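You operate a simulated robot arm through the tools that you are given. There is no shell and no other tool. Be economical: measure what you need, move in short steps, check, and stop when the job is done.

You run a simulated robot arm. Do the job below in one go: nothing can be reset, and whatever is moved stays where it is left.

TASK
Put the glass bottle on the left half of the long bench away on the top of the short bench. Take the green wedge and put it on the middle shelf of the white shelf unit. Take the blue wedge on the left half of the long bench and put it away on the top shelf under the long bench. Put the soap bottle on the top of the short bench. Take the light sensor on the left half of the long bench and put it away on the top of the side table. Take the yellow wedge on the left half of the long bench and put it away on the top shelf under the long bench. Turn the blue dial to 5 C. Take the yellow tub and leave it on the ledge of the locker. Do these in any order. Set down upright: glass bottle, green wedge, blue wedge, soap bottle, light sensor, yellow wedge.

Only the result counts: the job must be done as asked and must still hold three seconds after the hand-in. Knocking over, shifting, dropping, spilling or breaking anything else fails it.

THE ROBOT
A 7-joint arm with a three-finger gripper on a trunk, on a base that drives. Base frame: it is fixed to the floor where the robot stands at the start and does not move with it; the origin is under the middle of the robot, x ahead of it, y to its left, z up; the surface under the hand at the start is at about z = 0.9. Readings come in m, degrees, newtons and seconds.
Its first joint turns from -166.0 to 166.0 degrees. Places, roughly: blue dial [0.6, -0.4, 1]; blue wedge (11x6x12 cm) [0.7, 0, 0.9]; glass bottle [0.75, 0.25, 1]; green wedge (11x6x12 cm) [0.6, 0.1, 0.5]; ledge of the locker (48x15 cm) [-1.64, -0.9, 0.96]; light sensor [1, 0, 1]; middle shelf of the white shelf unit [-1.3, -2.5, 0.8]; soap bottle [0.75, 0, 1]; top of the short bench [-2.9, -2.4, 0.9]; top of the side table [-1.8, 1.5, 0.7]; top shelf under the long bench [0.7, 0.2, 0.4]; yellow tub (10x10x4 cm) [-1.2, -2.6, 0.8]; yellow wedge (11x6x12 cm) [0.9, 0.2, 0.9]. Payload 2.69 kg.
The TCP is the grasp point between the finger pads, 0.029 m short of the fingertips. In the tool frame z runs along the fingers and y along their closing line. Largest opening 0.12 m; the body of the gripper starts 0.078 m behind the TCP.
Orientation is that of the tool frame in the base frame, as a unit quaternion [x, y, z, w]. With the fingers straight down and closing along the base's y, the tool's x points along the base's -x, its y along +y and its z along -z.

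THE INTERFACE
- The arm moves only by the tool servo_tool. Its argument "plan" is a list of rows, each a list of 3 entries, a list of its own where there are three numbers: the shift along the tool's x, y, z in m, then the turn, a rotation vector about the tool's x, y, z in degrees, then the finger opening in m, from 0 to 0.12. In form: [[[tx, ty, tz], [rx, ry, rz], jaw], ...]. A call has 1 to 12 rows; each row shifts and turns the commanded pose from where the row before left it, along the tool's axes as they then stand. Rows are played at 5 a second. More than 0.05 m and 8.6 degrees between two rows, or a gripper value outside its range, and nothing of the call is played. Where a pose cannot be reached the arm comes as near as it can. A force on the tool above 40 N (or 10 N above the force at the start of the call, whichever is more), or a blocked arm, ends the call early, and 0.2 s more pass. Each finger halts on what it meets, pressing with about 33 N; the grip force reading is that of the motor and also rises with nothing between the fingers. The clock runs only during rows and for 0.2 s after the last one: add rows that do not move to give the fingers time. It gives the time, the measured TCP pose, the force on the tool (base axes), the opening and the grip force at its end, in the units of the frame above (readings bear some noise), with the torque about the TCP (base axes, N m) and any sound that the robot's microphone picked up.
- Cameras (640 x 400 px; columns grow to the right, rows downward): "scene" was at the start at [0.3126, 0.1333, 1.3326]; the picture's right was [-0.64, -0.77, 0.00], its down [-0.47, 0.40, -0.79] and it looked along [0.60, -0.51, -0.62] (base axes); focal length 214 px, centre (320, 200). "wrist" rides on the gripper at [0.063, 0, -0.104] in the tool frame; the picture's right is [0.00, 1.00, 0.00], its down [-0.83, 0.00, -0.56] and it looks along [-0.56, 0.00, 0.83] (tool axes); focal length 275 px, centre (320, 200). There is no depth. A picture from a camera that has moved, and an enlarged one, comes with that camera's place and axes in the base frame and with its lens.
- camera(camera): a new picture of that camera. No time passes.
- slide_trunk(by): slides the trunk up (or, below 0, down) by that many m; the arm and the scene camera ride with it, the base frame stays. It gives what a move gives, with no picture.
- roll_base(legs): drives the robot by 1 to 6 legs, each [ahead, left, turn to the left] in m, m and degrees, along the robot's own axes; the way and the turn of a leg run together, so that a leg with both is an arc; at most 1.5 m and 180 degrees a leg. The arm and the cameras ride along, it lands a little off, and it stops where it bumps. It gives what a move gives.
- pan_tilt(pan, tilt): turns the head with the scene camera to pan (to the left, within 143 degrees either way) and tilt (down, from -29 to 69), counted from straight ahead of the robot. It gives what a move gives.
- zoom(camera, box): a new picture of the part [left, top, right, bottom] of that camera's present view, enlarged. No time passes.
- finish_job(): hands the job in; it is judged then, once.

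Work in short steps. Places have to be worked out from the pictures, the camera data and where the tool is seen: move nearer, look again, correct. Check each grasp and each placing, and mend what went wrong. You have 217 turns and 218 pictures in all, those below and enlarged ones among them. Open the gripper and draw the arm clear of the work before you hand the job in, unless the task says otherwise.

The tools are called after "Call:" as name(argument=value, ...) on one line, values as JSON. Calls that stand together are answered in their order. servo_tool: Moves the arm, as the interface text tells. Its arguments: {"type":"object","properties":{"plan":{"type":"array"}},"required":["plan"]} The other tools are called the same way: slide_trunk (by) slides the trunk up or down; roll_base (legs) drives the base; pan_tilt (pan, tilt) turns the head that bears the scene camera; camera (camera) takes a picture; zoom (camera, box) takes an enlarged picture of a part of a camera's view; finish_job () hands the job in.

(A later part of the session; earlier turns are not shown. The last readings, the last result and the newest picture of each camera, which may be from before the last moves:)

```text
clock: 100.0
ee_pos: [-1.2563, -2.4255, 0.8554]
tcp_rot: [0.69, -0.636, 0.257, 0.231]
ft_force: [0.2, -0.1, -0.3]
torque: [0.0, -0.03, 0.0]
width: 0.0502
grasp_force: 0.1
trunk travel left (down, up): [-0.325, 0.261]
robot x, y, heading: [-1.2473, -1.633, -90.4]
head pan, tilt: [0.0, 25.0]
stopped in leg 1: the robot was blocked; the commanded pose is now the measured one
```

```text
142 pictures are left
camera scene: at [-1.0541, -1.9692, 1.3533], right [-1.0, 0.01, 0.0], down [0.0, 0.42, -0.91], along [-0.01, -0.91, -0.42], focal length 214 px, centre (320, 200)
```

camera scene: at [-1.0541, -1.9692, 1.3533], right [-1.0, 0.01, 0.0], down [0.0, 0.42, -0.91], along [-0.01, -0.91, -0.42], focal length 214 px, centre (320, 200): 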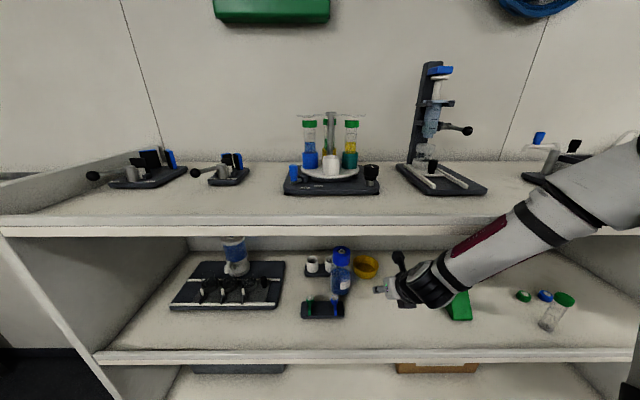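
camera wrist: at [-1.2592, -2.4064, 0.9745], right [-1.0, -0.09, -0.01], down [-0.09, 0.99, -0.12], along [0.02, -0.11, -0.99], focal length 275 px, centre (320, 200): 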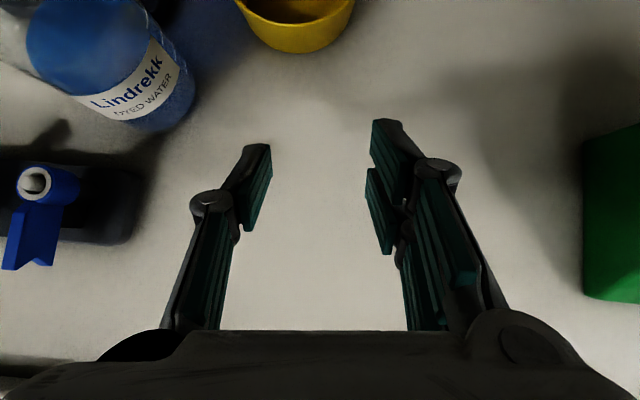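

The forearm met the upper shelf's front edge. I back off and will lower the trunk while keeping the hand up, giving a flatter forearm.

Call:
roll_base(legs=[[-0.3, 0, 0.6]])

Call:
slide_trunk(by=-0.1)

Call:
servo_tool(plan=[[[0.035, 0, -0.02], [0, 0, 0], 0.05], [[0.035, 0, -0.02], [0, 0, 0], 0.05], [[0.035, 0, -0.02], [0, 0, 0], 0.05], [[0, 0, 0], [0, 0, 0], 0.05]])

Call:
camera(camera="scene")

```text
clock: 102.0
ee_pos: [-1.2477, -2.1301, 0.8554]
tcp_rot: [0.693, -0.633, 0.259, 0.229]
ft_force: [0.0, -0.1, 0.4]
torque: [0.0, -0.01, -0.02]
width: 0.0503
grasp_force: 0.0
trunk travel left (down, up): [-0.325, 0.261]
robot x, y, heading: [-1.242, -1.3359, -89.7]
head pan, tilt: [0.0, 25.0]
```

```text
clock: 103.3
ee_pos: [-1.2473, -2.1301, 0.7535]
tcp_rot: [0.692, -0.633, 0.259, 0.23]
ft_force: [0.3, 0.6, 0.1]
torque: [0.0, 0.03, 0.02]
width: 0.0498
grasp_force: 0.1
trunk travel left (down, up): [-0.225, 0.361]
robot x, y, heading: [-1.24, -1.333, -89.6]
head pan, tilt: [0.0, 25.0]
```

```text
clock: 104.3
ee_pos: [-1.2455, -2.1706, 0.8686]
tcp_rot: [0.693, -0.633, 0.259, 0.23]
ft_force: [-0.4, -0.6, 1.3]
torque: [0.0, 0.03, 0.01]
width: 0.0501
grasp_force: 0.1
trunk travel left (down, up): [-0.225, 0.361]
robot x, y, heading: [-1.2416, -1.3359, -89.6]
head pan, tilt: [0.0, 25.0]
```

```text
141 pictures are left
camera scene: at [-1.0493, -1.7059, 1.2533], right [-1.0, 0.0, 0.0], down [0.0, 0.42, -0.91], along [0.0, -0.91, -0.42], focal length 214 px, centre (320, 200)
```

scene: 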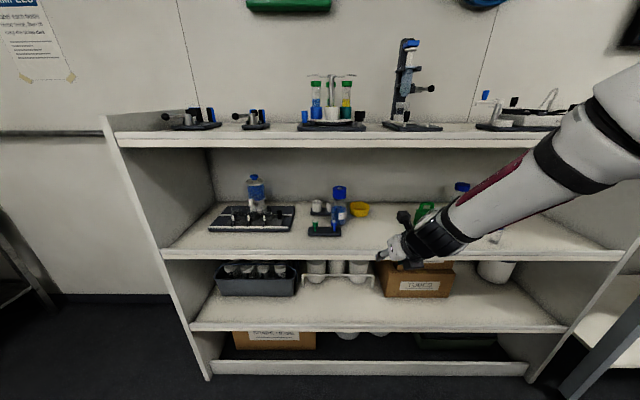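

Continue: lower trunk 0.15 more, raise hand by the same, set pitch ~38° and yaw straight.

Call:
slide_trunk(by=-0.15)

Call:
servo_tool(plan=[[[0.026, 0, -0.03], [0, 5.5, 0], 0.05], [[0.028, 0, -0.028], [0, 5.5, 0], 0.05], [[0.031, 0, -0.025], [-4.7, 0, 3.7], 0.05], [[0.031, 0, -0.025], [0, 0, 0], 0.05], [[0.031, 0, -0.025], [0, 0, 0], 0.05], [[0, 0, 0], [0, 0, 0], 0.05]])

Call:
camera(camera="scene")

```text
clock: 106.1
ee_pos: [-1.2439, -2.1715, 0.7188]
tcp_rot: [0.693, -0.632, 0.259, 0.23]
ft_force: [0.0, -0.2, 0.0]
torque: [0.03, 0.03, -0.01]
width: 0.0502
grasp_force: 0.0
trunk travel left (down, up): [-0.075, 0.511]
robot x, y, heading: [-1.2448, -1.334, -89.9]
head pan, tilt: [0.0, 25.0]
```

```text
clock: 107.5
ee_pos: [-1.2473, -2.1699, 0.9174]
tcp_rot: [-0.633, 0.641, -0.308, -0.306]
ft_force: [0.3, 0.6, -0.5]
torque: [-0.02, 0.01, 0.01]
width: 0.0504
grasp_force: 0.2
trunk travel left (down, up): [-0.075, 0.511]
robot x, y, heading: [-1.2433, -1.3342, -89.5]
head pan, tilt: [0.0, 25.0]
```

```text
140 pictures are left
camera scene: at [-1.0492, -1.7258, 1.1025], right [-1.0, 0.0, 0.0], down [0.0, 0.42, -0.91], along [0.0, -0.91, -0.42], focal length 214 px, centre (320, 200)
```

scene: 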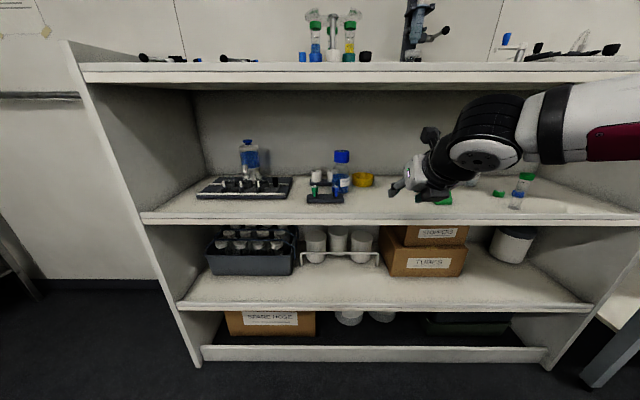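

The forearm is now flat. Shift 2.3 cm right, then drive in 0.2 and look.

Call:
servo_tool(plan=[[[-0.008, 0.023, 0.006], [0, 0, 0], 0.05], [[0, 0, 0], [0, 0, 0], 0.05]])

Call:
roll_base(legs=[[0.22, 0, 0]])

Call:
camera(camera="wrist")

Call:
camera(camera="scene")

```text
clock: 108.1
ee_pos: [-1.2693, -2.1695, 0.907]
tcp_rot: [-0.632, 0.642, -0.308, -0.306]
ft_force: [0.8, -0.6, -0.6]
torque: [0.04, -0.02, -0.01]
width: 0.0498
grasp_force: 0.2
trunk travel left (down, up): [-0.075, 0.511]
robot x, y, heading: [-1.2421, -1.3312, -89.8]
head pan, tilt: [0.0, 25.0]
```

```text
clock: 109.8
ee_pos: [-1.2661, -2.3908, 0.9062]
tcp_rot: [-0.633, 0.641, -0.308, -0.306]
ft_force: [-0.2, -0.3, -1.1]
torque: [0.02, -0.02, 0.01]
width: 0.0501
grasp_force: 0.1
trunk travel left (down, up): [-0.075, 0.511]
robot x, y, heading: [-1.2429, -1.5525, -89.6]
head pan, tilt: [0.0, 25.0]
```

```text
139 pictures are left
camera wrist: at [-1.2674, -2.35, 1.0204], right [-1.0, 0.01, -0.01], down [0.01, 0.95, -0.3], along [0.0, -0.3, -0.95], focal length 275 px, centre (320, 200)
```

wrist: 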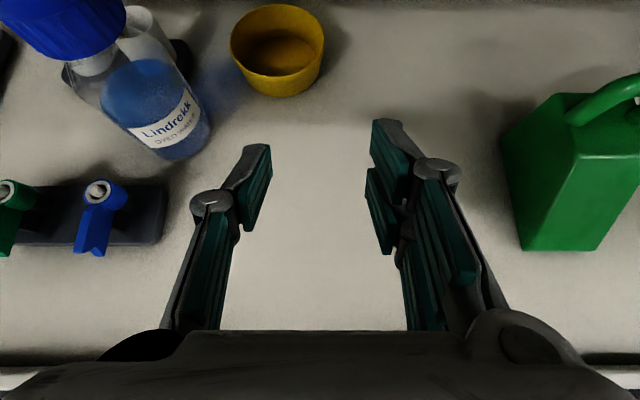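

```text
138 pictures are left
camera scene: at [-1.0477, -1.947, 1.1025], right [-1.0, -0.01, 0.0], down [0.0, 0.42, -0.91], along [0.0, -0.91, -0.42], focal length 214 px, centre (320, 200)
```

scene: 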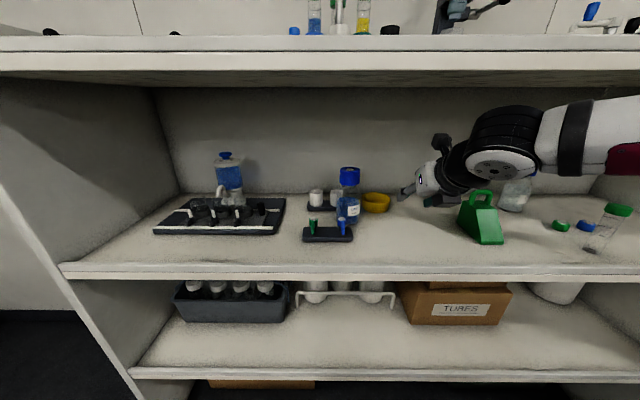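

Clearances look good. Drive in another 0.165 m and look again.

Call:
roll_base(legs=[[0.165, 0, 0]])

Call:
camera(camera="wrist")

Call:
camera(camera="scene")

```text
clock: 111.2
ee_pos: [-1.2659, -2.5565, 0.9066]
tcp_rot: [-0.633, 0.641, -0.308, -0.305]
ft_force: [-0.1, -0.2, -1.0]
torque: [-0.01, 0.04, -0.01]
width: 0.0501
grasp_force: 0.0
trunk travel left (down, up): [-0.075, 0.511]
robot x, y, heading: [-1.2391, -1.7211, -89.7]
head pan, tilt: [0.0, 25.0]
```

```text
137 pictures are left
camera wrist: at [-1.2665, -2.5158, 1.0204], right [-1.0, 0.01, -0.01], down [0.01, 0.95, -0.3], along [0.0, -0.3, -0.95], focal length 275 px, centre (320, 200)
```

wrist: 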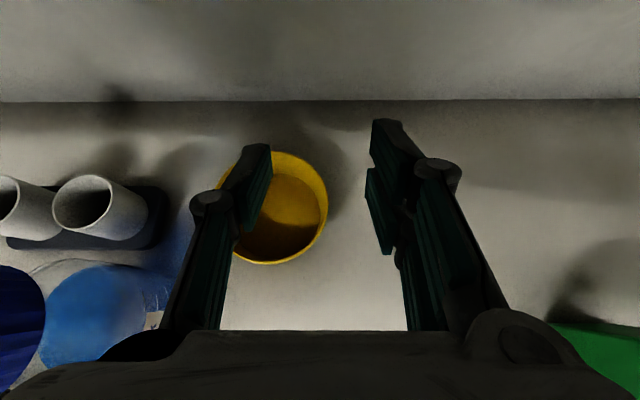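

```text
136 pictures are left
camera scene: at [-1.0468, -2.1129, 1.1025], right [-1.0, -0.01, 0.0], down [0.0, 0.42, -0.91], along [0.0, -0.91, -0.42], focal length 214 px, centre (320, 200)
```

scene: 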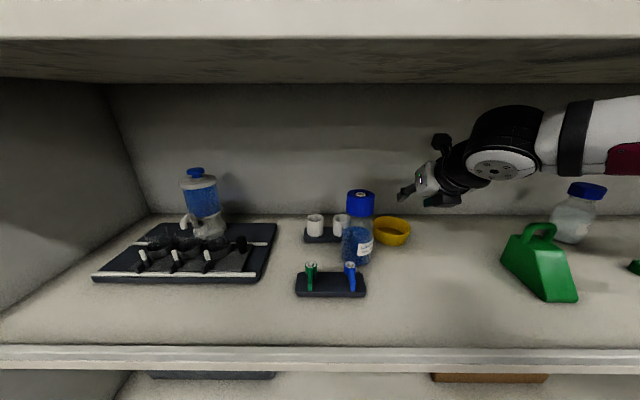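

Right rim lies between the fingers. Lower 7.5 cm (inside finger goes into tub) in steps.

Call:
servo_tool(plan=[[[-0.015, 0.005, 0.016], [0, 0, 0], 0.05], [[-0.02, 0, 0.018], [0, 0, 0], 0.05], [[-0.02, 0, 0.018], [0, 0, 0], 0.05], [[0, 0, 0], [0, 0, 0], 0.05]])

Call:
camera(camera="wrist")

Call:
camera(camera="scene")

```text
clock: 112.2
ee_pos: [-1.2702, -2.565, 0.8306]
tcp_rot: [-0.632, 0.642, -0.308, -0.307]
ft_force: [-0.8, 0.7, -0.4]
torque: [0.03, -0.01, 0.01]
width: 0.0499
grasp_force: 0.0
trunk travel left (down, up): [-0.075, 0.511]
robot x, y, heading: [-1.2397, -1.7159, -89.7]
head pan, tilt: [0.0, 25.0]
```

```text
135 pictures are left
camera wrist: at [-1.2707, -2.5229, 0.9441], right [-1.0, 0.01, -0.01], down [0.01, 0.95, -0.3], along [0.0, -0.3, -0.95], focal length 275 px, centre (320, 200)
```

wrist: 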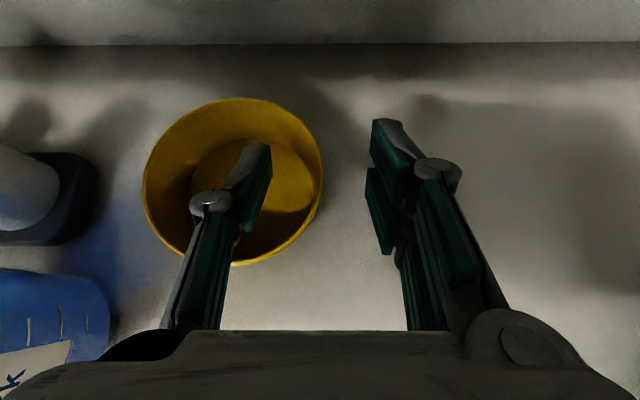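

```text
134 pictures are left
camera scene: at [-1.0468, -2.1129, 1.1025], right [-1.0, -0.01, 0.0], down [0.0, 0.42, -0.91], along [0.0, -0.91, -0.42], focal length 214 px, centre (320, 200)
```

scene: 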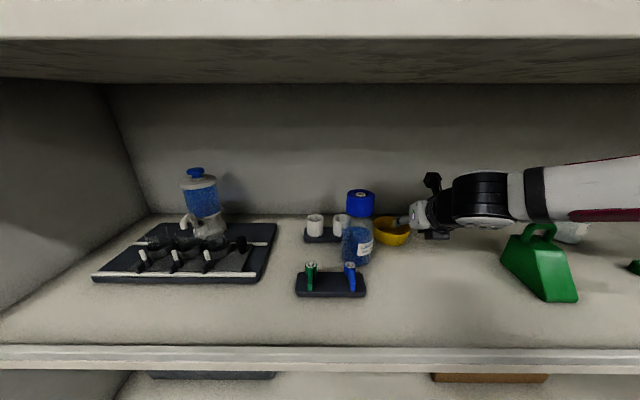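

Finger is inside the tub. Close on the wall.

Call:
servo_tool(plan=[[[0, 0, 0], [0, 0, 0], 0.03], [[0, 0, 0], [0, 0, 0], 0.015], [[0, 0, 0], [0, 0, 0], 0.0], [[0, 0, 0], [0, 0, 0], 0.0], [[0, 0, 0], [0, 0, 0], 0.0]])

Call:
camera(camera="wrist")

```text
clock: 113.4
ee_pos: [-1.2706, -2.5647, 0.8317]
tcp_rot: [-0.633, 0.64, -0.309, -0.305]
ft_force: [1.7, 0.0, 3.3]
torque: [-0.06, -0.29, 0.02]
width: 0.0057
grasp_force: 31.7
trunk travel left (down, up): [-0.075, 0.511]
robot x, y, heading: [-1.2407, -1.7188, -89.7]
head pan, tilt: [0.0, 25.0]
```

```text
133 pictures are left
camera wrist: at [-1.2705, -2.5229, 0.9446], right [-1.0, 0.01, -0.01], down [0.01, 0.95, -0.3], along [0.0, -0.3, -0.95], focal length 275 px, centre (320, 200)
```

wrist: 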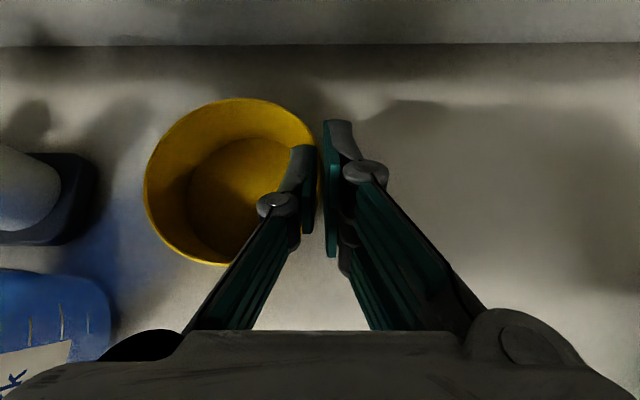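

Wall gripped. Lift 7.5 cm, shift 4 cm right away from the bottle.

Call:
servo_tool(plan=[[[0.02, 0, -0.018], [0, 0, 0], 0.0], [[0.02, 0, -0.018], [0, 0, 0], 0.0], [[0.018, 0, -0.013], [0, 0, 0], 0.0], [[0, 0.02, 0], [0, 0, 0], 0.0], [[0, 0.02, 0], [0, 0, 0], 0.0], [[0, 0, 0], [0, 0, 0], 0.0]])

Call:
camera(camera="wrist")

Call:
camera(camera="scene")

```text
clock: 114.8
ee_pos: [-1.3114, -2.5621, 0.9076]
tcp_rot: [-0.633, 0.641, -0.309, -0.305]
ft_force: [-0.2, 0.3, -0.7]
torque: [0.01, 0.0, 0.02]
width: 0.0061
grasp_force: 31.4
trunk travel left (down, up): [-0.075, 0.511]
robot x, y, heading: [-1.2395, -1.7192, -89.6]
head pan, tilt: [0.0, 25.0]
```

```text
132 pictures are left
camera wrist: at [-1.3116, -2.5205, 1.0208], right [-1.0, 0.01, -0.01], down [0.01, 0.95, -0.3], along [0.0, -0.3, -0.95], focal length 275 px, centre (320, 200)
```

wrist: 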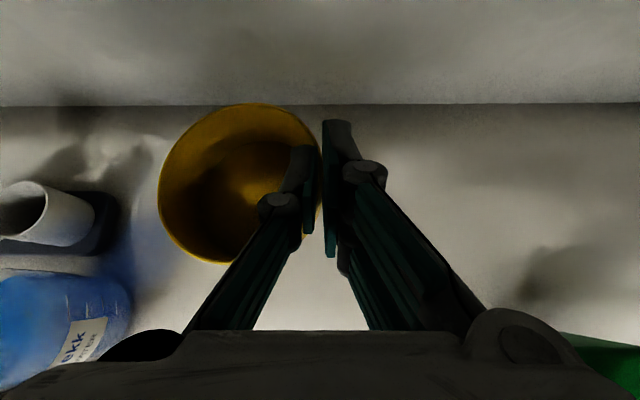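

```text
131 pictures are left
camera scene: at [-1.0468, -2.1129, 1.1025], right [-1.0, -0.01, 0.0], down [0.0, 0.42, -0.91], along [0.0, -0.91, -0.42], focal length 214 px, centre (320, 200)
```

scene: 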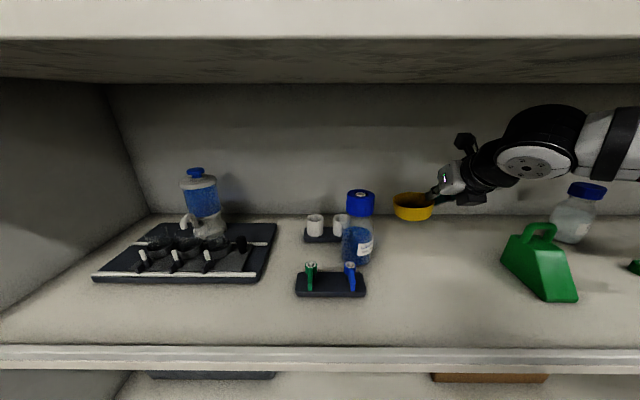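

Tub held. Back out, strafe to +x, then turn to face the locker.

Call:
roll_base(legs=[[-0.48, 0, 0], [0, 0.9, 0], [0, 0, -90]])

Call:
camera(camera="scene")

Call:
camera(camera="wrist")

```text
clock: 125.8
ee_pos: [-1.1882, -1.1792, 0.9064]
tcp_rot: [0.004, 0.901, -0.003, -0.433]
ft_force: [-0.1, 0.0, -0.2]
torque: [0.0, -0.02, -0.02]
width: 0.0061
grasp_force: 32.1
trunk travel left (down, up): [-0.075, 0.511]
robot x, y, heading: [-0.3462, -1.2434, -179.5]
head pan, tilt: [0.0, 25.0]
```

```text
130 pictures are left
camera scene: at [-0.735, -1.4402, 1.1025], right [-0.01, 1.0, 0.0], down [0.42, 0.0, -0.91], along [-0.91, -0.01, -0.42], focal length 214 px, centre (320, 200)
```

scene: 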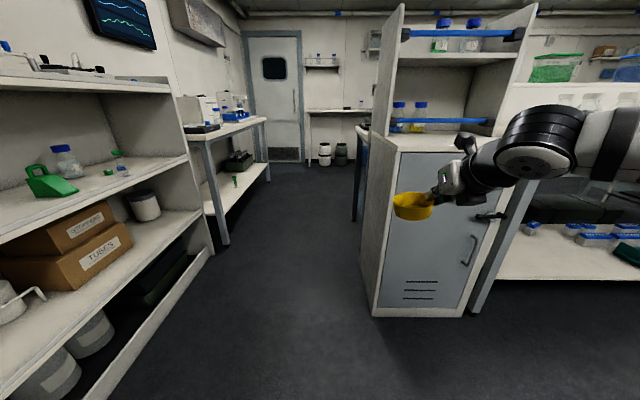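

```text
129 pictures are left
camera wrist: at [-1.1456, -1.1784, 1.0207], right [0.0, 1.0, -0.01], down [0.95, 0.0, -0.3], along [-0.3, 0.0, -0.95], focal length 275 px, centre (320, 200)
```

wrist: 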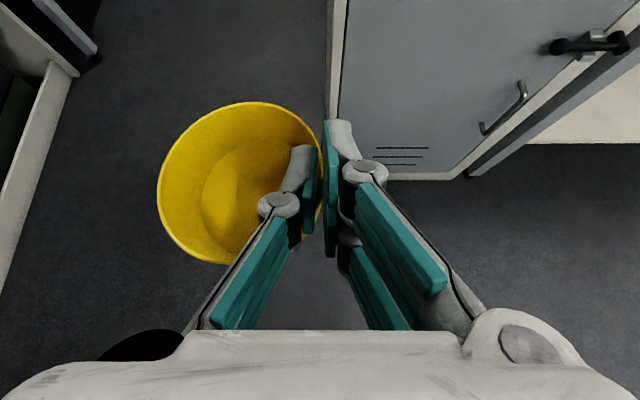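

Raise the trunk 0.2 m and strafe right 0.3 to face the ledge.

Call:
slide_trunk(by=0.2)

Call:
roll_base(legs=[[0, -0.32, 0]])

Call:
camera(camera="scene")

Call:
camera(camera="wrist")

```text
clock: 127.9
ee_pos: [-1.189, -1.1778, 1.1072]
tcp_rot: [0.004, 0.901, -0.003, -0.434]
ft_force: [-0.1, 0.0, -0.8]
torque: [0.05, -0.01, 0.0]
width: 0.0063
grasp_force: 31.7
trunk travel left (down, up): [-0.275, 0.311]
robot x, y, heading: [-0.3466, -1.2487, -179.6]
head pan, tilt: [0.0, 25.0]
```

```text
clock: 130.1
ee_pos: [-1.191, -0.8559, 1.1069]
tcp_rot: [0.005, 0.901, -0.002, -0.434]
ft_force: [0.1, -0.5, -0.5]
torque: [0.04, -0.01, 0.0]
width: 0.006
grasp_force: 32.2
trunk travel left (down, up): [-0.275, 0.311]
robot x, y, heading: [-0.3492, -0.9238, -179.7]
head pan, tilt: [0.0, 25.0]
```

```text
128 pictures are left
camera scene: at [-0.7029, -1.1182, 1.3032], right [-0.01, 1.0, 0.0], down [0.42, 0.0, -0.91], along [-0.91, -0.01, -0.42], focal length 214 px, centre (320, 200)
```

scene: 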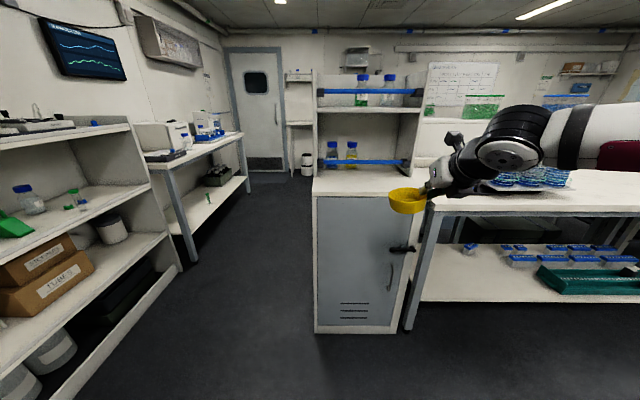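

```text
127 pictures are left
camera wrist: at [-1.1482, -0.8556, 1.2207], right [0.0, 1.0, -0.01], down [0.95, -0.01, -0.3], along [-0.3, 0.0, -0.95], focal length 275 px, centre (320, 200)
```

wrist: 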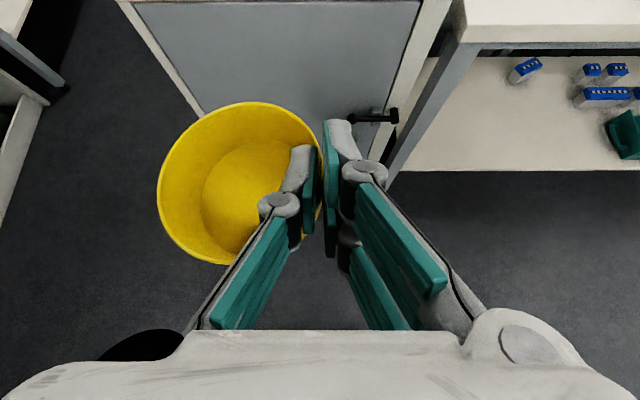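

Call:
zoom(camera="scene", box=[290, 120, 450, 220])

```text
4.00 times, centred on (370, 170) of scene
camera zoom: at [-0.7029, -1.1182, 1.3032], right [-0.01, 1.0, 0.0], down [0.42, 0.0, -0.91], along [-0.91, -0.01, -0.42], focal length 858 px, centre (120, 320)
```

zoom: 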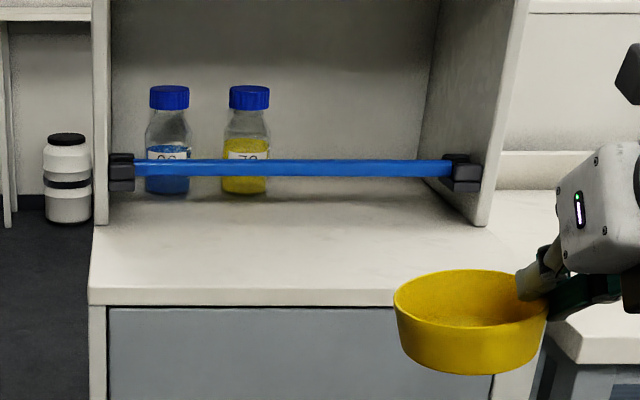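

Ledge spans x≈-1.52…-1.73, y≈-1.16…-0.67. Drive ahead 0.41 so the tub is above its middle.

Call:
roll_base(legs=[[0.41, 0, 0]])

Call:
camera(camera="wrist")

Call:
camera(camera="scene")

```text
clock: 132.6
ee_pos: [-1.6, -0.8578, 1.1064]
tcp_rot: [0.005, 0.901, -0.002, -0.433]
ft_force: [-0.4, -0.2, -0.3]
torque: [0.01, -0.03, -0.03]
width: 0.0057
grasp_force: 31.2
trunk travel left (down, up): [-0.275, 0.311]
robot x, y, heading: [-0.7553, -0.9312, -179.5]
head pan, tilt: [0.0, 25.0]
```

```text
125 pictures are left
camera wrist: at [-1.5584, -0.8578, 1.2206], right [0.0, 1.0, -0.01], down [0.95, -0.01, -0.3], along [-0.3, 0.0, -0.95], focal length 275 px, centre (320, 200)
```

wrist: 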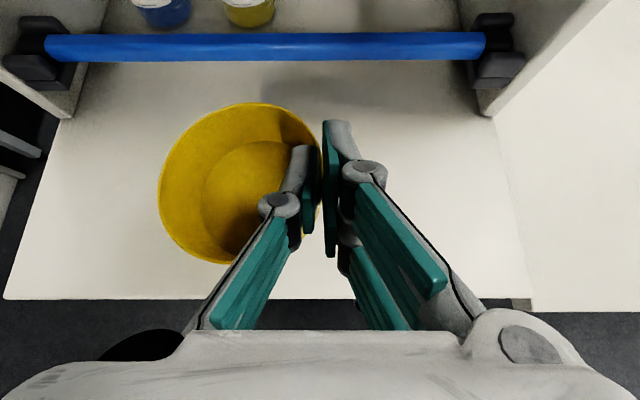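

```text
124 pictures are left
camera scene: at [-1.1133, -1.1207, 1.3032], right [-0.01, 1.0, 0.0], down [0.42, 0.0, -0.91], along [-0.91, -0.01, -0.42], focal length 214 px, centre (320, 200)
```

scene: 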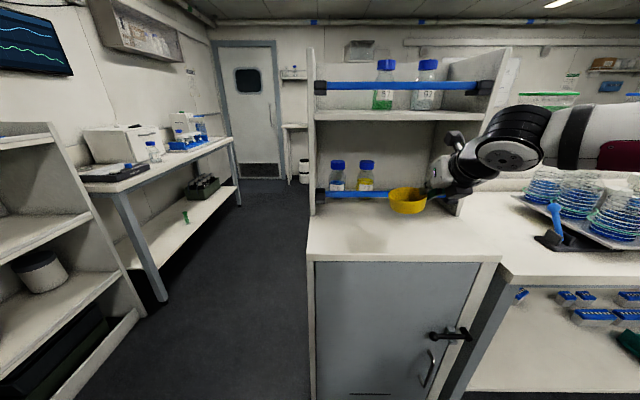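

Move 4 cm deeper, lower trunk by 0.095, then feel for contact.

Call:
roll_base(legs=[[0.04, 0, 0]])

Call:
slide_trunk(by=-0.09)

Call:
camera(camera="wrist")

Call:
zoom(camera="scene", box=[300, 140, 520, 280])

```text
clock: 133.5
ee_pos: [-1.6419, -0.8569, 1.1083]
tcp_rot: [0.006, 0.901, -0.002, -0.434]
ft_force: [-0.1, -0.3, -0.5]
torque: [0.02, -0.04, 0.01]
width: 0.0061
grasp_force: 31.4
trunk travel left (down, up): [-0.275, 0.311]
robot x, y, heading: [-0.7938, -0.9242, -179.5]
head pan, tilt: [0.0, 25.0]
```

```text
clock: 134.7
ee_pos: [-1.6415, -0.859, 1.0163]
tcp_rot: [0.007, 0.901, -0.001, -0.434]
ft_force: [0.5, -0.6, -0.4]
torque: [0.02, -0.03, 0.01]
width: 0.006
grasp_force: 31.8
trunk travel left (down, up): [-0.185, 0.401]
robot x, y, heading: [-0.7949, -0.924, -179.7]
head pan, tilt: [0.0, 25.0]
```

```text
123 pictures are left
camera wrist: at [-1.5986, -0.8583, 1.1307], right [0.0, 1.0, -0.01], down [0.95, -0.01, -0.3], along [-0.3, 0.0, -0.95], focal length 275 px, centre (320, 200)
```

wrist: 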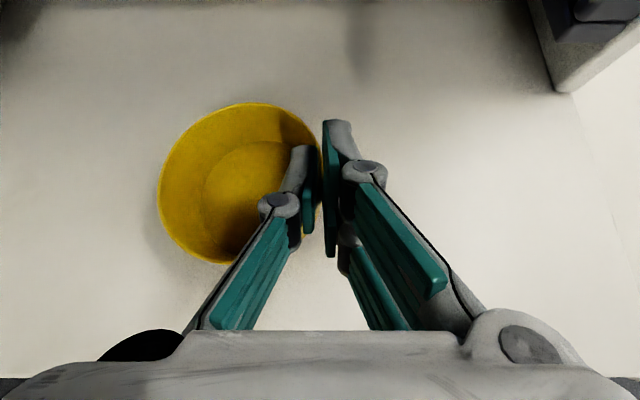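

```text
2.86 times, centred on (410, 210) of scene
camera zoom: at [-1.178, -1.1211, 1.2132], right [-0.01, 1.0, 0.0], down [0.42, 0.0, -0.91], along [-0.91, -0.01, -0.42], focal length 613 px, centre (63, 171)
```

zoom: 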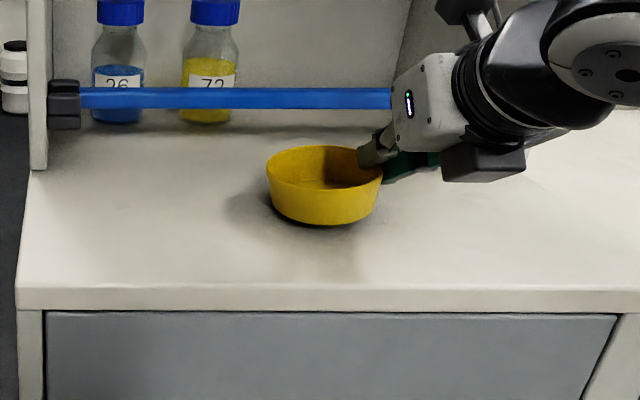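

Call:
slide_trunk(by=-0.01)

Call:
slide_trunk(by=-0.006)

```text
clock: 135.3
ee_pos: [-1.6413, -0.8571, 1.0083]
tcp_rot: [0.005, 0.901, -0.003, -0.434]
ft_force: [-1.0, -0.4, 1.5]
torque: [-0.14, 0.09, -0.03]
width: 0.006
grasp_force: 31.8
trunk travel left (down, up): [-0.175, 0.411]
robot x, y, heading: [-0.8012, -0.9297, -179.6]
head pan, tilt: [0.0, 25.0]
```

```text
clock: 135.9
ee_pos: [-1.6423, -0.858, 1.0001]
tcp_rot: [0.005, 0.901, -0.003, -0.433]
ft_force: [1.5, 1.3, 2.3]
torque: [-0.16, 0.06, -0.01]
width: 0.0061
grasp_force: 31.9
trunk travel left (down, up): [-0.169, 0.417]
robot x, y, heading: [-0.7994, -0.9257, -179.7]
head pan, tilt: [0.0, 25.0]
```

Contact felt at the expected height. Open and rise straight up.

Call:
servo_tool(plan=[[[0, 0, 0], [0, 0, 0], 0.015], [[0, 0, 0], [0, 0, 0], 0.04], [[0, 0, 0], [0, 0, 0], 0.05], [[0.02, 0, -0.016], [0, 0, 0], 0.05], [[0.02, 0, -0.016], [0, 0, 0], 0.05], [[0.02, 0, -0.016], [0, 0, 0], 0.05], [[0.02, 0, -0.016], [0, 0, 0], 0.05]])

Call:
roll_base(legs=[[-0.35, 0, 0]])

Call:
camera(camera="scene")

```text
clock: 137.5
ee_pos: [-1.6401, -0.8555, 1.1045]
tcp_rot: [0.004, 0.901, -0.003, -0.434]
ft_force: [-0.6, -0.4, 0.3]
torque: [0.01, 0.02, -0.01]
width: 0.0502
grasp_force: 0.0
trunk travel left (down, up): [-0.169, 0.417]
robot x, y, heading: [-0.7998, -0.9269, -179.7]
head pan, tilt: [0.0, 25.0]
```

```text
clock: 139.7
ee_pos: [-1.2916, -0.8552, 1.1028]
tcp_rot: [0.004, 0.901, -0.002, -0.433]
ft_force: [0.3, 0.0, -0.1]
torque: [-0.01, -0.01, 0.02]
width: 0.0502
grasp_force: 0.0
trunk travel left (down, up): [-0.169, 0.417]
robot x, y, heading: [-0.4469, -0.9231, -179.5]
head pan, tilt: [0.0, 25.0]
```

```text
121 pictures are left
camera scene: at [-0.8309, -1.1193, 1.1972], right [-0.01, 1.0, 0.0], down [0.42, 0.0, -0.91], along [-0.91, -0.01, -0.42], focal length 214 px, centre (320, 200)
```

scene: 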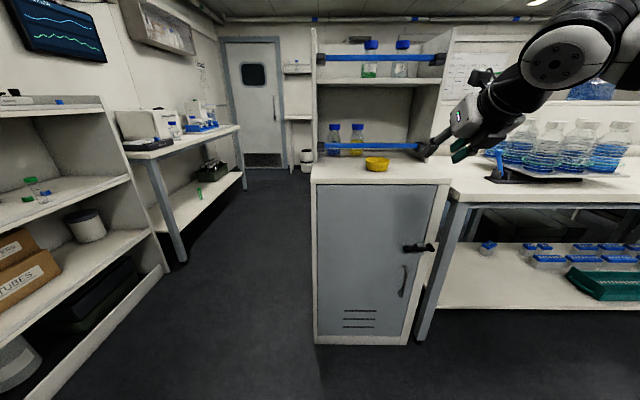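

Tub is on the ledge. Now return to the long bench: turn around and strafe to y≈0.2.

Call:
roll_base(legs=[[0, 0, 179.5], [0, 1.12, 0]])

Call:
pan_tilt(pan=0, tilt=35)

Call:
camera(camera="scene")

Call:
camera(camera="wrist")

```text
clock: 152.7
ee_pos: [0.3843, 0.1092, 1.1041]
tcp_rot: [0.901, -0.006, 0.433, -0.002]
ft_force: [0.5, 0.0, -0.3]
torque: [-0.03, -0.02, -0.01]
width: 0.0502
grasp_force: 0.1
trunk travel left (down, up): [-0.169, 0.417]
robot x, y, heading: [-0.4553, 0.1793, -0.1]
head pan, tilt: [0.0, 25.0]
```

```text
clock: 153.4
ee_pos: [0.3852, 0.109, 1.1043]
tcp_rot: [0.901, -0.006, 0.433, -0.002]
ft_force: [0.2, -1.1, -0.5]
torque: [0.0, -0.01, 0.01]
width: 0.0499
grasp_force: 0.1
trunk travel left (down, up): [-0.169, 0.417]
robot x, y, heading: [-0.4549, 0.1808, 0.3]
head pan, tilt: [0.0, 35.0]
```

```text
120 pictures are left
camera scene: at [-0.0755, 0.3724, 1.1814], right [0.0, -1.0, 0.0], down [-0.57, 0.0, -0.82], along [0.82, 0.0, -0.57], focal length 214 px, centre (320, 200)
```

scene: 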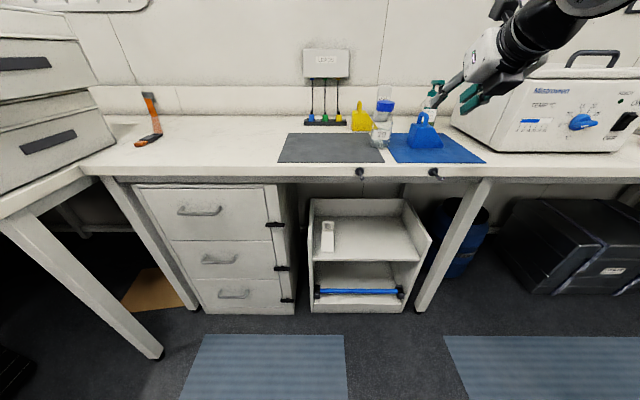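

```text
119 pictures are left
camera wrist: at [0.3424, 0.1079, 1.2175], right [-0.01, -1.0, 0.0], down [-0.95, 0.01, -0.3], along [0.3, 0.0, -0.95], focal length 275 px, centre (320, 200)
```

wrist: 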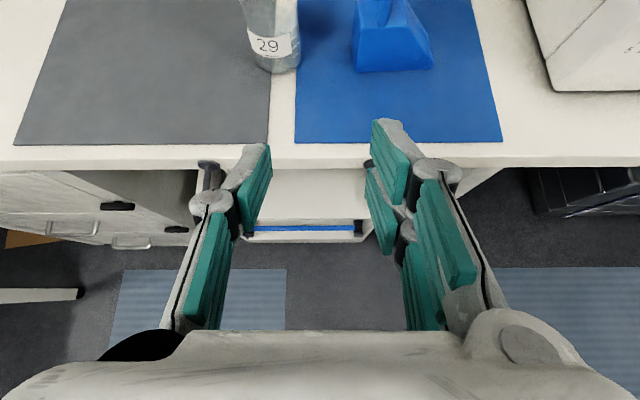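

Glass bottle centre ≈(0.672, 0.175), blue wedge ≈(0.667, 0.002) lengthwise along y. I go for the bottle first: shift hand left, lower trunk, drive near.

Call:
servo_tool(plan=[[[0, -0.033, 0], [0, 0, 0], 0.11], [[0, -0.033, 0], [0, 0, 0], 0.11], [[0, 0, 0], [0, 0, 0], 0.11]])

Call:
slide_trunk(by=-0.14)

Call:
roll_base(legs=[[0.17, 0, 0]])

Call:
camera(camera="wrist")

Call:
camera(camera="scene")

```text
clock: 154.2
ee_pos: [0.3857, 0.1748, 1.1042]
tcp_rot: [0.901, -0.006, 0.435, -0.001]
ft_force: [-0.1, 0.3, -0.1]
torque: [0.0, 0.0, -0.01]
width: 0.1102
grasp_force: 0.2
trunk travel left (down, up): [-0.169, 0.417]
robot x, y, heading: [-0.456, 0.182, 0.3]
head pan, tilt: [0.0, 35.0]
```

```text
clock: 155.9
ee_pos: [0.3854, 0.1746, 0.9645]
tcp_rot: [0.901, -0.006, 0.435, -0.002]
ft_force: [-0.5, 0.6, -0.2]
torque: [0.04, 0.05, 0.02]
width: 0.1101
grasp_force: 0.0
trunk travel left (down, up): [-0.029, 0.557]
robot x, y, heading: [-0.4573, 0.1801, 0.3]
head pan, tilt: [0.0, 35.0]
```

```text
clock: 157.4
ee_pos: [0.5553, 0.176, 0.9656]
tcp_rot: [0.901, -0.005, 0.433, -0.003]
ft_force: [0.5, 0.0, -0.3]
torque: [-0.02, -0.02, 0.0]
width: 0.1101
grasp_force: 0.0
trunk travel left (down, up): [-0.029, 0.557]
robot x, y, heading: [-0.2868, 0.1818, 0.0]
head pan, tilt: [0.0, 35.0]
```

```text
118 pictures are left
camera wrist: at [0.5129, 0.1753, 1.078], right [-0.01, -1.0, 0.0], down [-0.95, 0.01, -0.3], along [0.3, 0.0, -0.95], focal length 275 px, centre (320, 200)
```

wrist: 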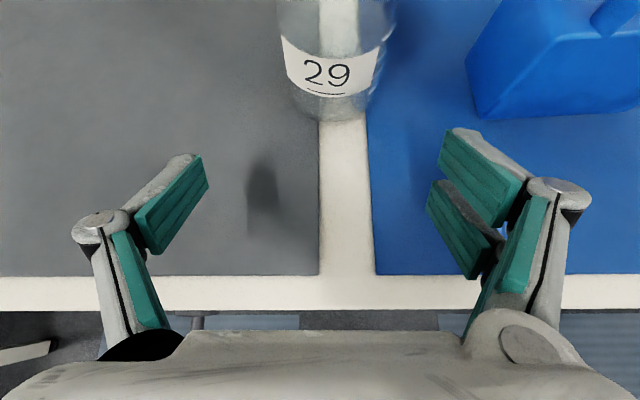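

```text
117 pictures are left
camera scene: at [0.1009, 0.3735, 1.0411], right [0.0, -1.0, 0.0], down [-0.57, 0.0, -0.82], along [0.82, 0.0, -0.57], focal length 214 px, centre (320, 200)
```

scene: 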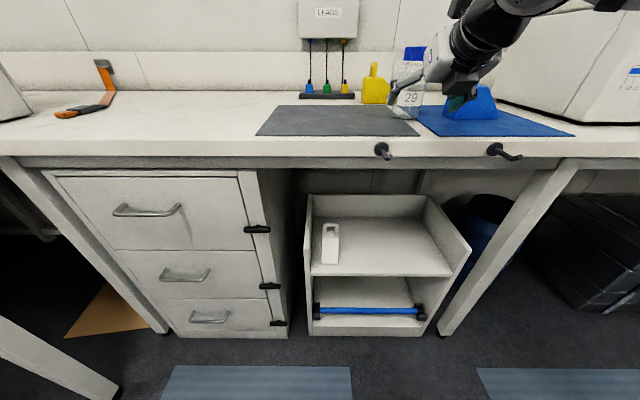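

Shift 9 mm right, drive 0.107 ahead, check.

Call:
servo_tool(plan=[[[0, 0.009, 0], [0, 0, 0], 0.11], [[0, 0, 0], [0, 0, 0], 0.11]])

Call:
roll_base(legs=[[0.107, 0, 0]])

Call:
camera(camera="wrist")

```text
clock: 158.0
ee_pos: [0.5543, 0.1669, 0.9646]
tcp_rot: [0.901, -0.005, 0.434, -0.003]
ft_force: [-0.2, 0.5, -0.1]
torque: [0.04, -0.02, 0.01]
width: 0.1103
grasp_force: 0.1
trunk travel left (down, up): [-0.029, 0.557]
robot x, y, heading: [-0.2828, 0.1805, 0.4]
head pan, tilt: [0.0, 35.0]
```

```text
clock: 159.2
ee_pos: [0.662, 0.1678, 0.9643]
tcp_rot: [0.901, -0.005, 0.433, -0.002]
ft_force: [0.3, -0.2, 0.2]
torque: [-0.01, 0.0, 0.05]
width: 0.1102
grasp_force: 0.0
trunk travel left (down, up): [-0.029, 0.557]
robot x, y, heading: [-0.1764, 0.1824, 0.3]
head pan, tilt: [0.0, 35.0]
```

```text
116 pictures are left
camera wrist: at [0.6198, 0.167, 1.0781], right [-0.01, -1.0, 0.0], down [-0.95, 0.01, -0.3], along [0.3, 0.0, -0.95], focal length 275 px, centre (320, 200)
```

wrist: 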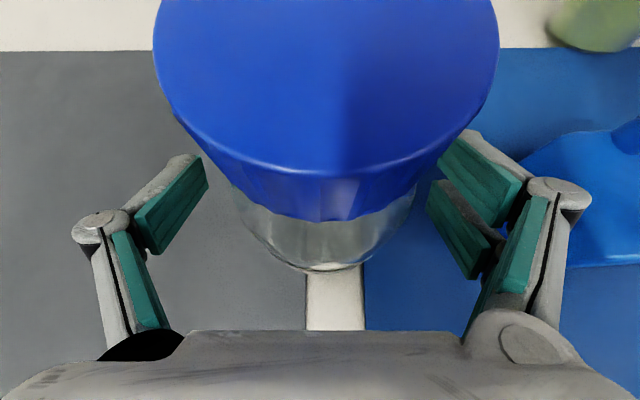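

Bottle is between the fingers. Close.

Call:
servo_tool(plan=[[[0, 0.003, 0.005], [0, 0, 0], 0.09], [[0, 0, 0], [0, 0, 0], 0.075], [[0, 0, 0], [0, 0, 0], 0.06], [[0, 0, 0], [0, 0, 0], 0.05], [[0, 0, 0], [0, 0, 0], 0.05]])

Call:
slide_trunk(by=0.05)

Call:
camera(camera="wrist")

Call:
camera(camera="scene")

```text
clock: 160.4
ee_pos: [0.6662, 0.1666, 0.9621]
tcp_rot: [0.9, -0.005, 0.435, -0.003]
ft_force: [1.7, 4.9, 4.4]
torque: [0.09, 0.04, -0.08]
width: 0.0652
grasp_force: 32.7
trunk travel left (down, up): [-0.029, 0.557]
robot x, y, heading: [-0.1787, 0.1864, 0.4]
head pan, tilt: [0.0, 35.0]
```

```text
clock: 161.3
ee_pos: [0.6655, 0.1642, 1.0116]
tcp_rot: [0.901, -0.006, 0.433, -0.002]
ft_force: [0.7, -0.3, -4.4]
torque: [0.0, -0.02, -0.02]
width: 0.0652
grasp_force: 33.3
trunk travel left (down, up): [-0.079, 0.507]
robot x, y, heading: [-0.1807, 0.1858, 0.3]
head pan, tilt: [0.0, 35.0]
```

```text
115 pictures are left
camera wrist: at [0.6238, 0.1639, 1.1247], right [-0.01, -1.0, 0.0], down [-0.95, 0.01, -0.3], along [0.3, 0.0, -0.95], focal length 275 px, centre (320, 200)
```

wrist: 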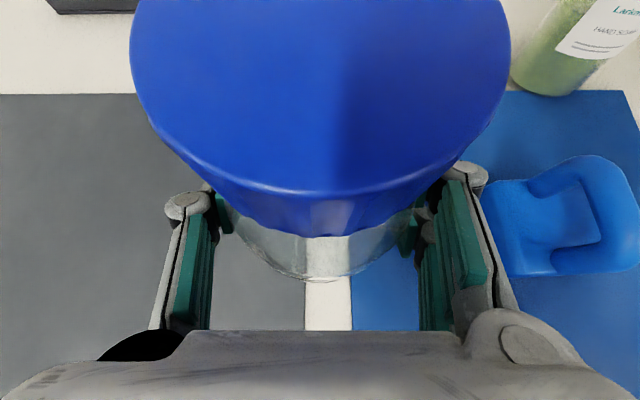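

```text
114 pictures are left
camera scene: at [0.2092, 0.3742, 1.0907], right [0.01, -1.0, 0.0], down [-0.57, 0.0, -0.82], along [0.82, 0.0, -0.57], focal length 214 px, centre (320, 200)
```

scene: 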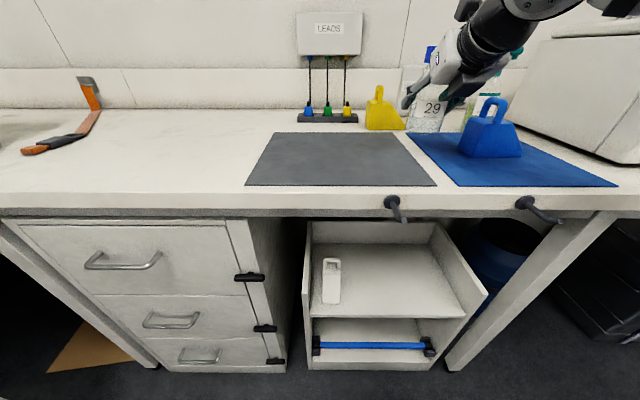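

Bottle is held. Raise, back off, strafe to y≈-1.7 and turn left to face -x.

Call:
slide_trunk(by=0.12)

Call:
roll_base(legs=[[-0.4, 0, 0], [0, -1.0, 0], [0, -0.85, 0], [0, 0, 179.5]])

Call:
pan_tilt(pan=0, tilt=20)

Call:
camera(camera="scene")

Call:
camera(camera="wrist")

```text
clock: 162.8
ee_pos: [0.666, 0.1659, 1.1299]
tcp_rot: [0.901, -0.005, 0.434, -0.002]
ft_force: [0.4, 0.2, -3.3]
torque: [-0.01, -0.01, -0.01]
width: 0.0654
grasp_force: 32.7
trunk travel left (down, up): [-0.199, 0.387]
robot x, y, heading: [-0.1801, 0.1831, 0.3]
head pan, tilt: [0.0, 35.0]
```

```text
clock: 181.5
ee_pos: [-1.419, -1.6285, 1.1318]
tcp_rot: [0.012, 0.901, 0.001, -0.434]
ft_force: [0.7, -0.1, -2.8]
torque: [-0.01, -0.01, 0.01]
width: 0.0651
grasp_force: 33.4
trunk travel left (down, up): [-0.199, 0.387]
robot x, y, heading: [-0.5716, -1.663, 179.3]
head pan, tilt: [0.0, 35.0]
```

```text
clock: 182.2
ee_pos: [-1.418, -1.6286, 1.1307]
tcp_rot: [0.013, 0.901, 0.001, -0.433]
ft_force: [0.0, -0.3, -4.3]
torque: [-0.02, 0.08, -0.04]
width: 0.0654
grasp_force: 32.5
trunk travel left (down, up): [-0.199, 0.387]
robot x, y, heading: [-0.5706, -1.6651, 179.2]
head pan, tilt: [0.0, 20.0]
```

```text
113 pictures are left
camera scene: at [-0.9531, -1.848, 1.2353], right [0.01, 1.0, 0.0], down [0.34, 0.0, -0.94], along [-0.94, 0.01, -0.34], focal length 214 px, centre (320, 200)
```

scene: 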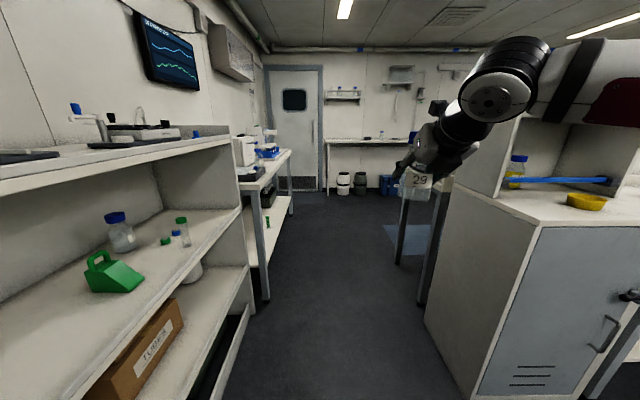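

```text
112 pictures are left
camera wrist: at [-1.3759, -1.63, 1.2447], right [0.02, 1.0, 0.0], down [0.95, -0.02, -0.3], along [-0.3, 0.0, -0.95], focal length 275 px, centre (320, 200)
```

wrist: 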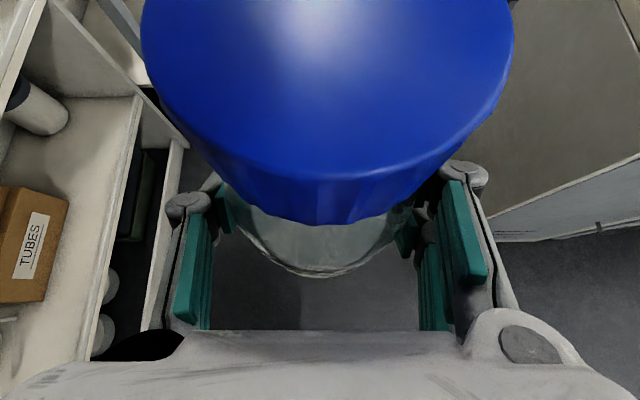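

Call:
zoom(camera="scene", box=[220, 110, 480, 310])

```text
2.00 times, centred on (350, 210) of scene
camera zoom: at [-0.9531, -1.848, 1.2353], right [0.01, 1.0, 0.0], down [0.34, 0.0, -0.94], along [-0.94, 0.01, -0.34], focal length 429 px, centre (260, 180)
```

zoom: 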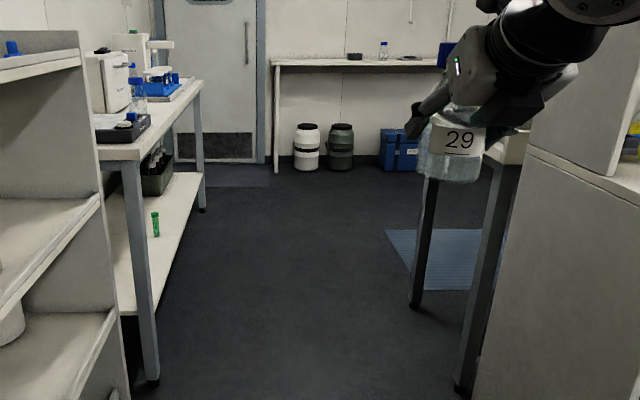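

The corridor is narrow, so I'll drive in facing -x, then swing the arm left over the short bench. Drive ahead 1.4 and look at the bench top.

Call:
roll_base(legs=[[1.4, 0, 0.7]])

Call:
pan_tilt(pan=50, tilt=30)

Call:
camera(camera="scene")

```text
clock: 189.3
ee_pos: [-2.8306, -1.6303, 1.1318]
tcp_rot: [0.008, 0.901, -0.001, -0.434]
ft_force: [-0.7, 0.2, -3.7]
torque: [0.01, 0.0, 0.0]
width: 0.0652
grasp_force: 33.2
trunk travel left (down, up): [-0.199, 0.387]
robot x, y, heading: [-1.9886, -1.6527, -180.0]
head pan, tilt: [0.0, 20.0]
```

```text
clock: 190.4
ee_pos: [-2.8303, -1.6325, 1.1298]
tcp_rot: [0.008, 0.901, -0.001, -0.434]
ft_force: [-0.6, 0.4, -4.2]
torque: [0.0, 0.05, -0.01]
width: 0.0649
grasp_force: 33.1
trunk travel left (down, up): [-0.199, 0.387]
robot x, y, heading: [-1.9846, -1.6545, -180.1]
head pan, tilt: [50.0, 30.0]
```

```text
110 pictures are left
camera scene: at [-2.3277, -1.9138, 1.2193], right [-0.77, 0.64, 0.0], down [0.32, 0.38, -0.87], along [-0.56, -0.66, -0.5], focal length 214 px, centre (320, 200)
```

scene: 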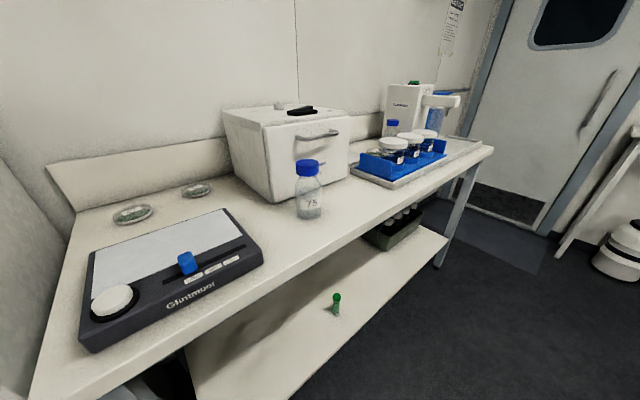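

Free spot between bottle 73 and the blue tray, around (-2.80,-2.27). I drive 0.3 ahead and swing the arm left ~50° in an arc.

Call:
roll_base(legs=[[0.3, 0, 0]])

Call:
servo_tool(plan=[[[-0.0009, -0.049, -0.0011], [2.62, 0, -2.087], 0.05], [[-0.0009, -0.049, -0.0011], [2.62, 0, -2.087], 0.05], [[-0.0009, -0.049, -0.0011], [2.62, 0, -2.087], 0.05], [[-0.0009, -0.049, -0.0011], [2.62, 0, -2.087], 0.05], [[-0.0009, -0.049, -0.0011], [2.62, 0, -2.087], 0.05], [[-0.0009, -0.049, -0.0011], [2.62, 0, -2.087], 0.05], [[-0.0009, -0.049, -0.0011], [2.62, 0, -2.087], 0.05], [[0, 0, 0], [0, 0, 0], 0.05]])

Call:
camera(camera="scene")

```text
clock: 192.5
ee_pos: [-3.1305, -1.6333, 1.1325]
tcp_rot: [0.007, 0.901, -0.001, -0.434]
ft_force: [-0.2, -0.1, -5.2]
torque: [0.01, 0.03, 0.02]
width: 0.0653
grasp_force: 33.1
trunk travel left (down, up): [-0.199, 0.387]
robot x, y, heading: [-2.2874, -1.6549, -179.7]
head pan, tilt: [50.0, 30.0]
```

```text
clock: 194.3
ee_pos: [-3.0664, -1.9687, 1.1356]
tcp_rot: [-0.177, 0.883, -0.09, -0.426]
ft_force: [-0.7, 0.6, -3.6]
torque: [-0.01, 0.04, -0.01]
width: 0.0654
grasp_force: 33.0
trunk travel left (down, up): [-0.199, 0.387]
robot x, y, heading: [-2.2883, -1.6548, -179.6]
head pan, tilt: [50.0, 30.0]
```

```text
109 pictures are left
camera scene: at [-2.6279, -1.9153, 1.2193], right [-0.77, 0.64, 0.0], down [0.32, 0.38, -0.87], along [-0.55, -0.66, -0.5], focal length 214 px, centre (320, 200)
```

scene: 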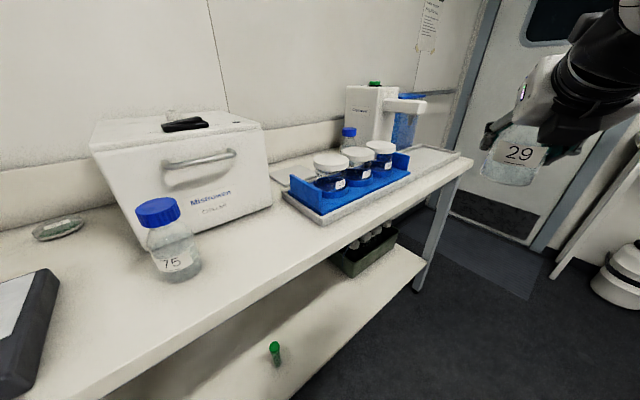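

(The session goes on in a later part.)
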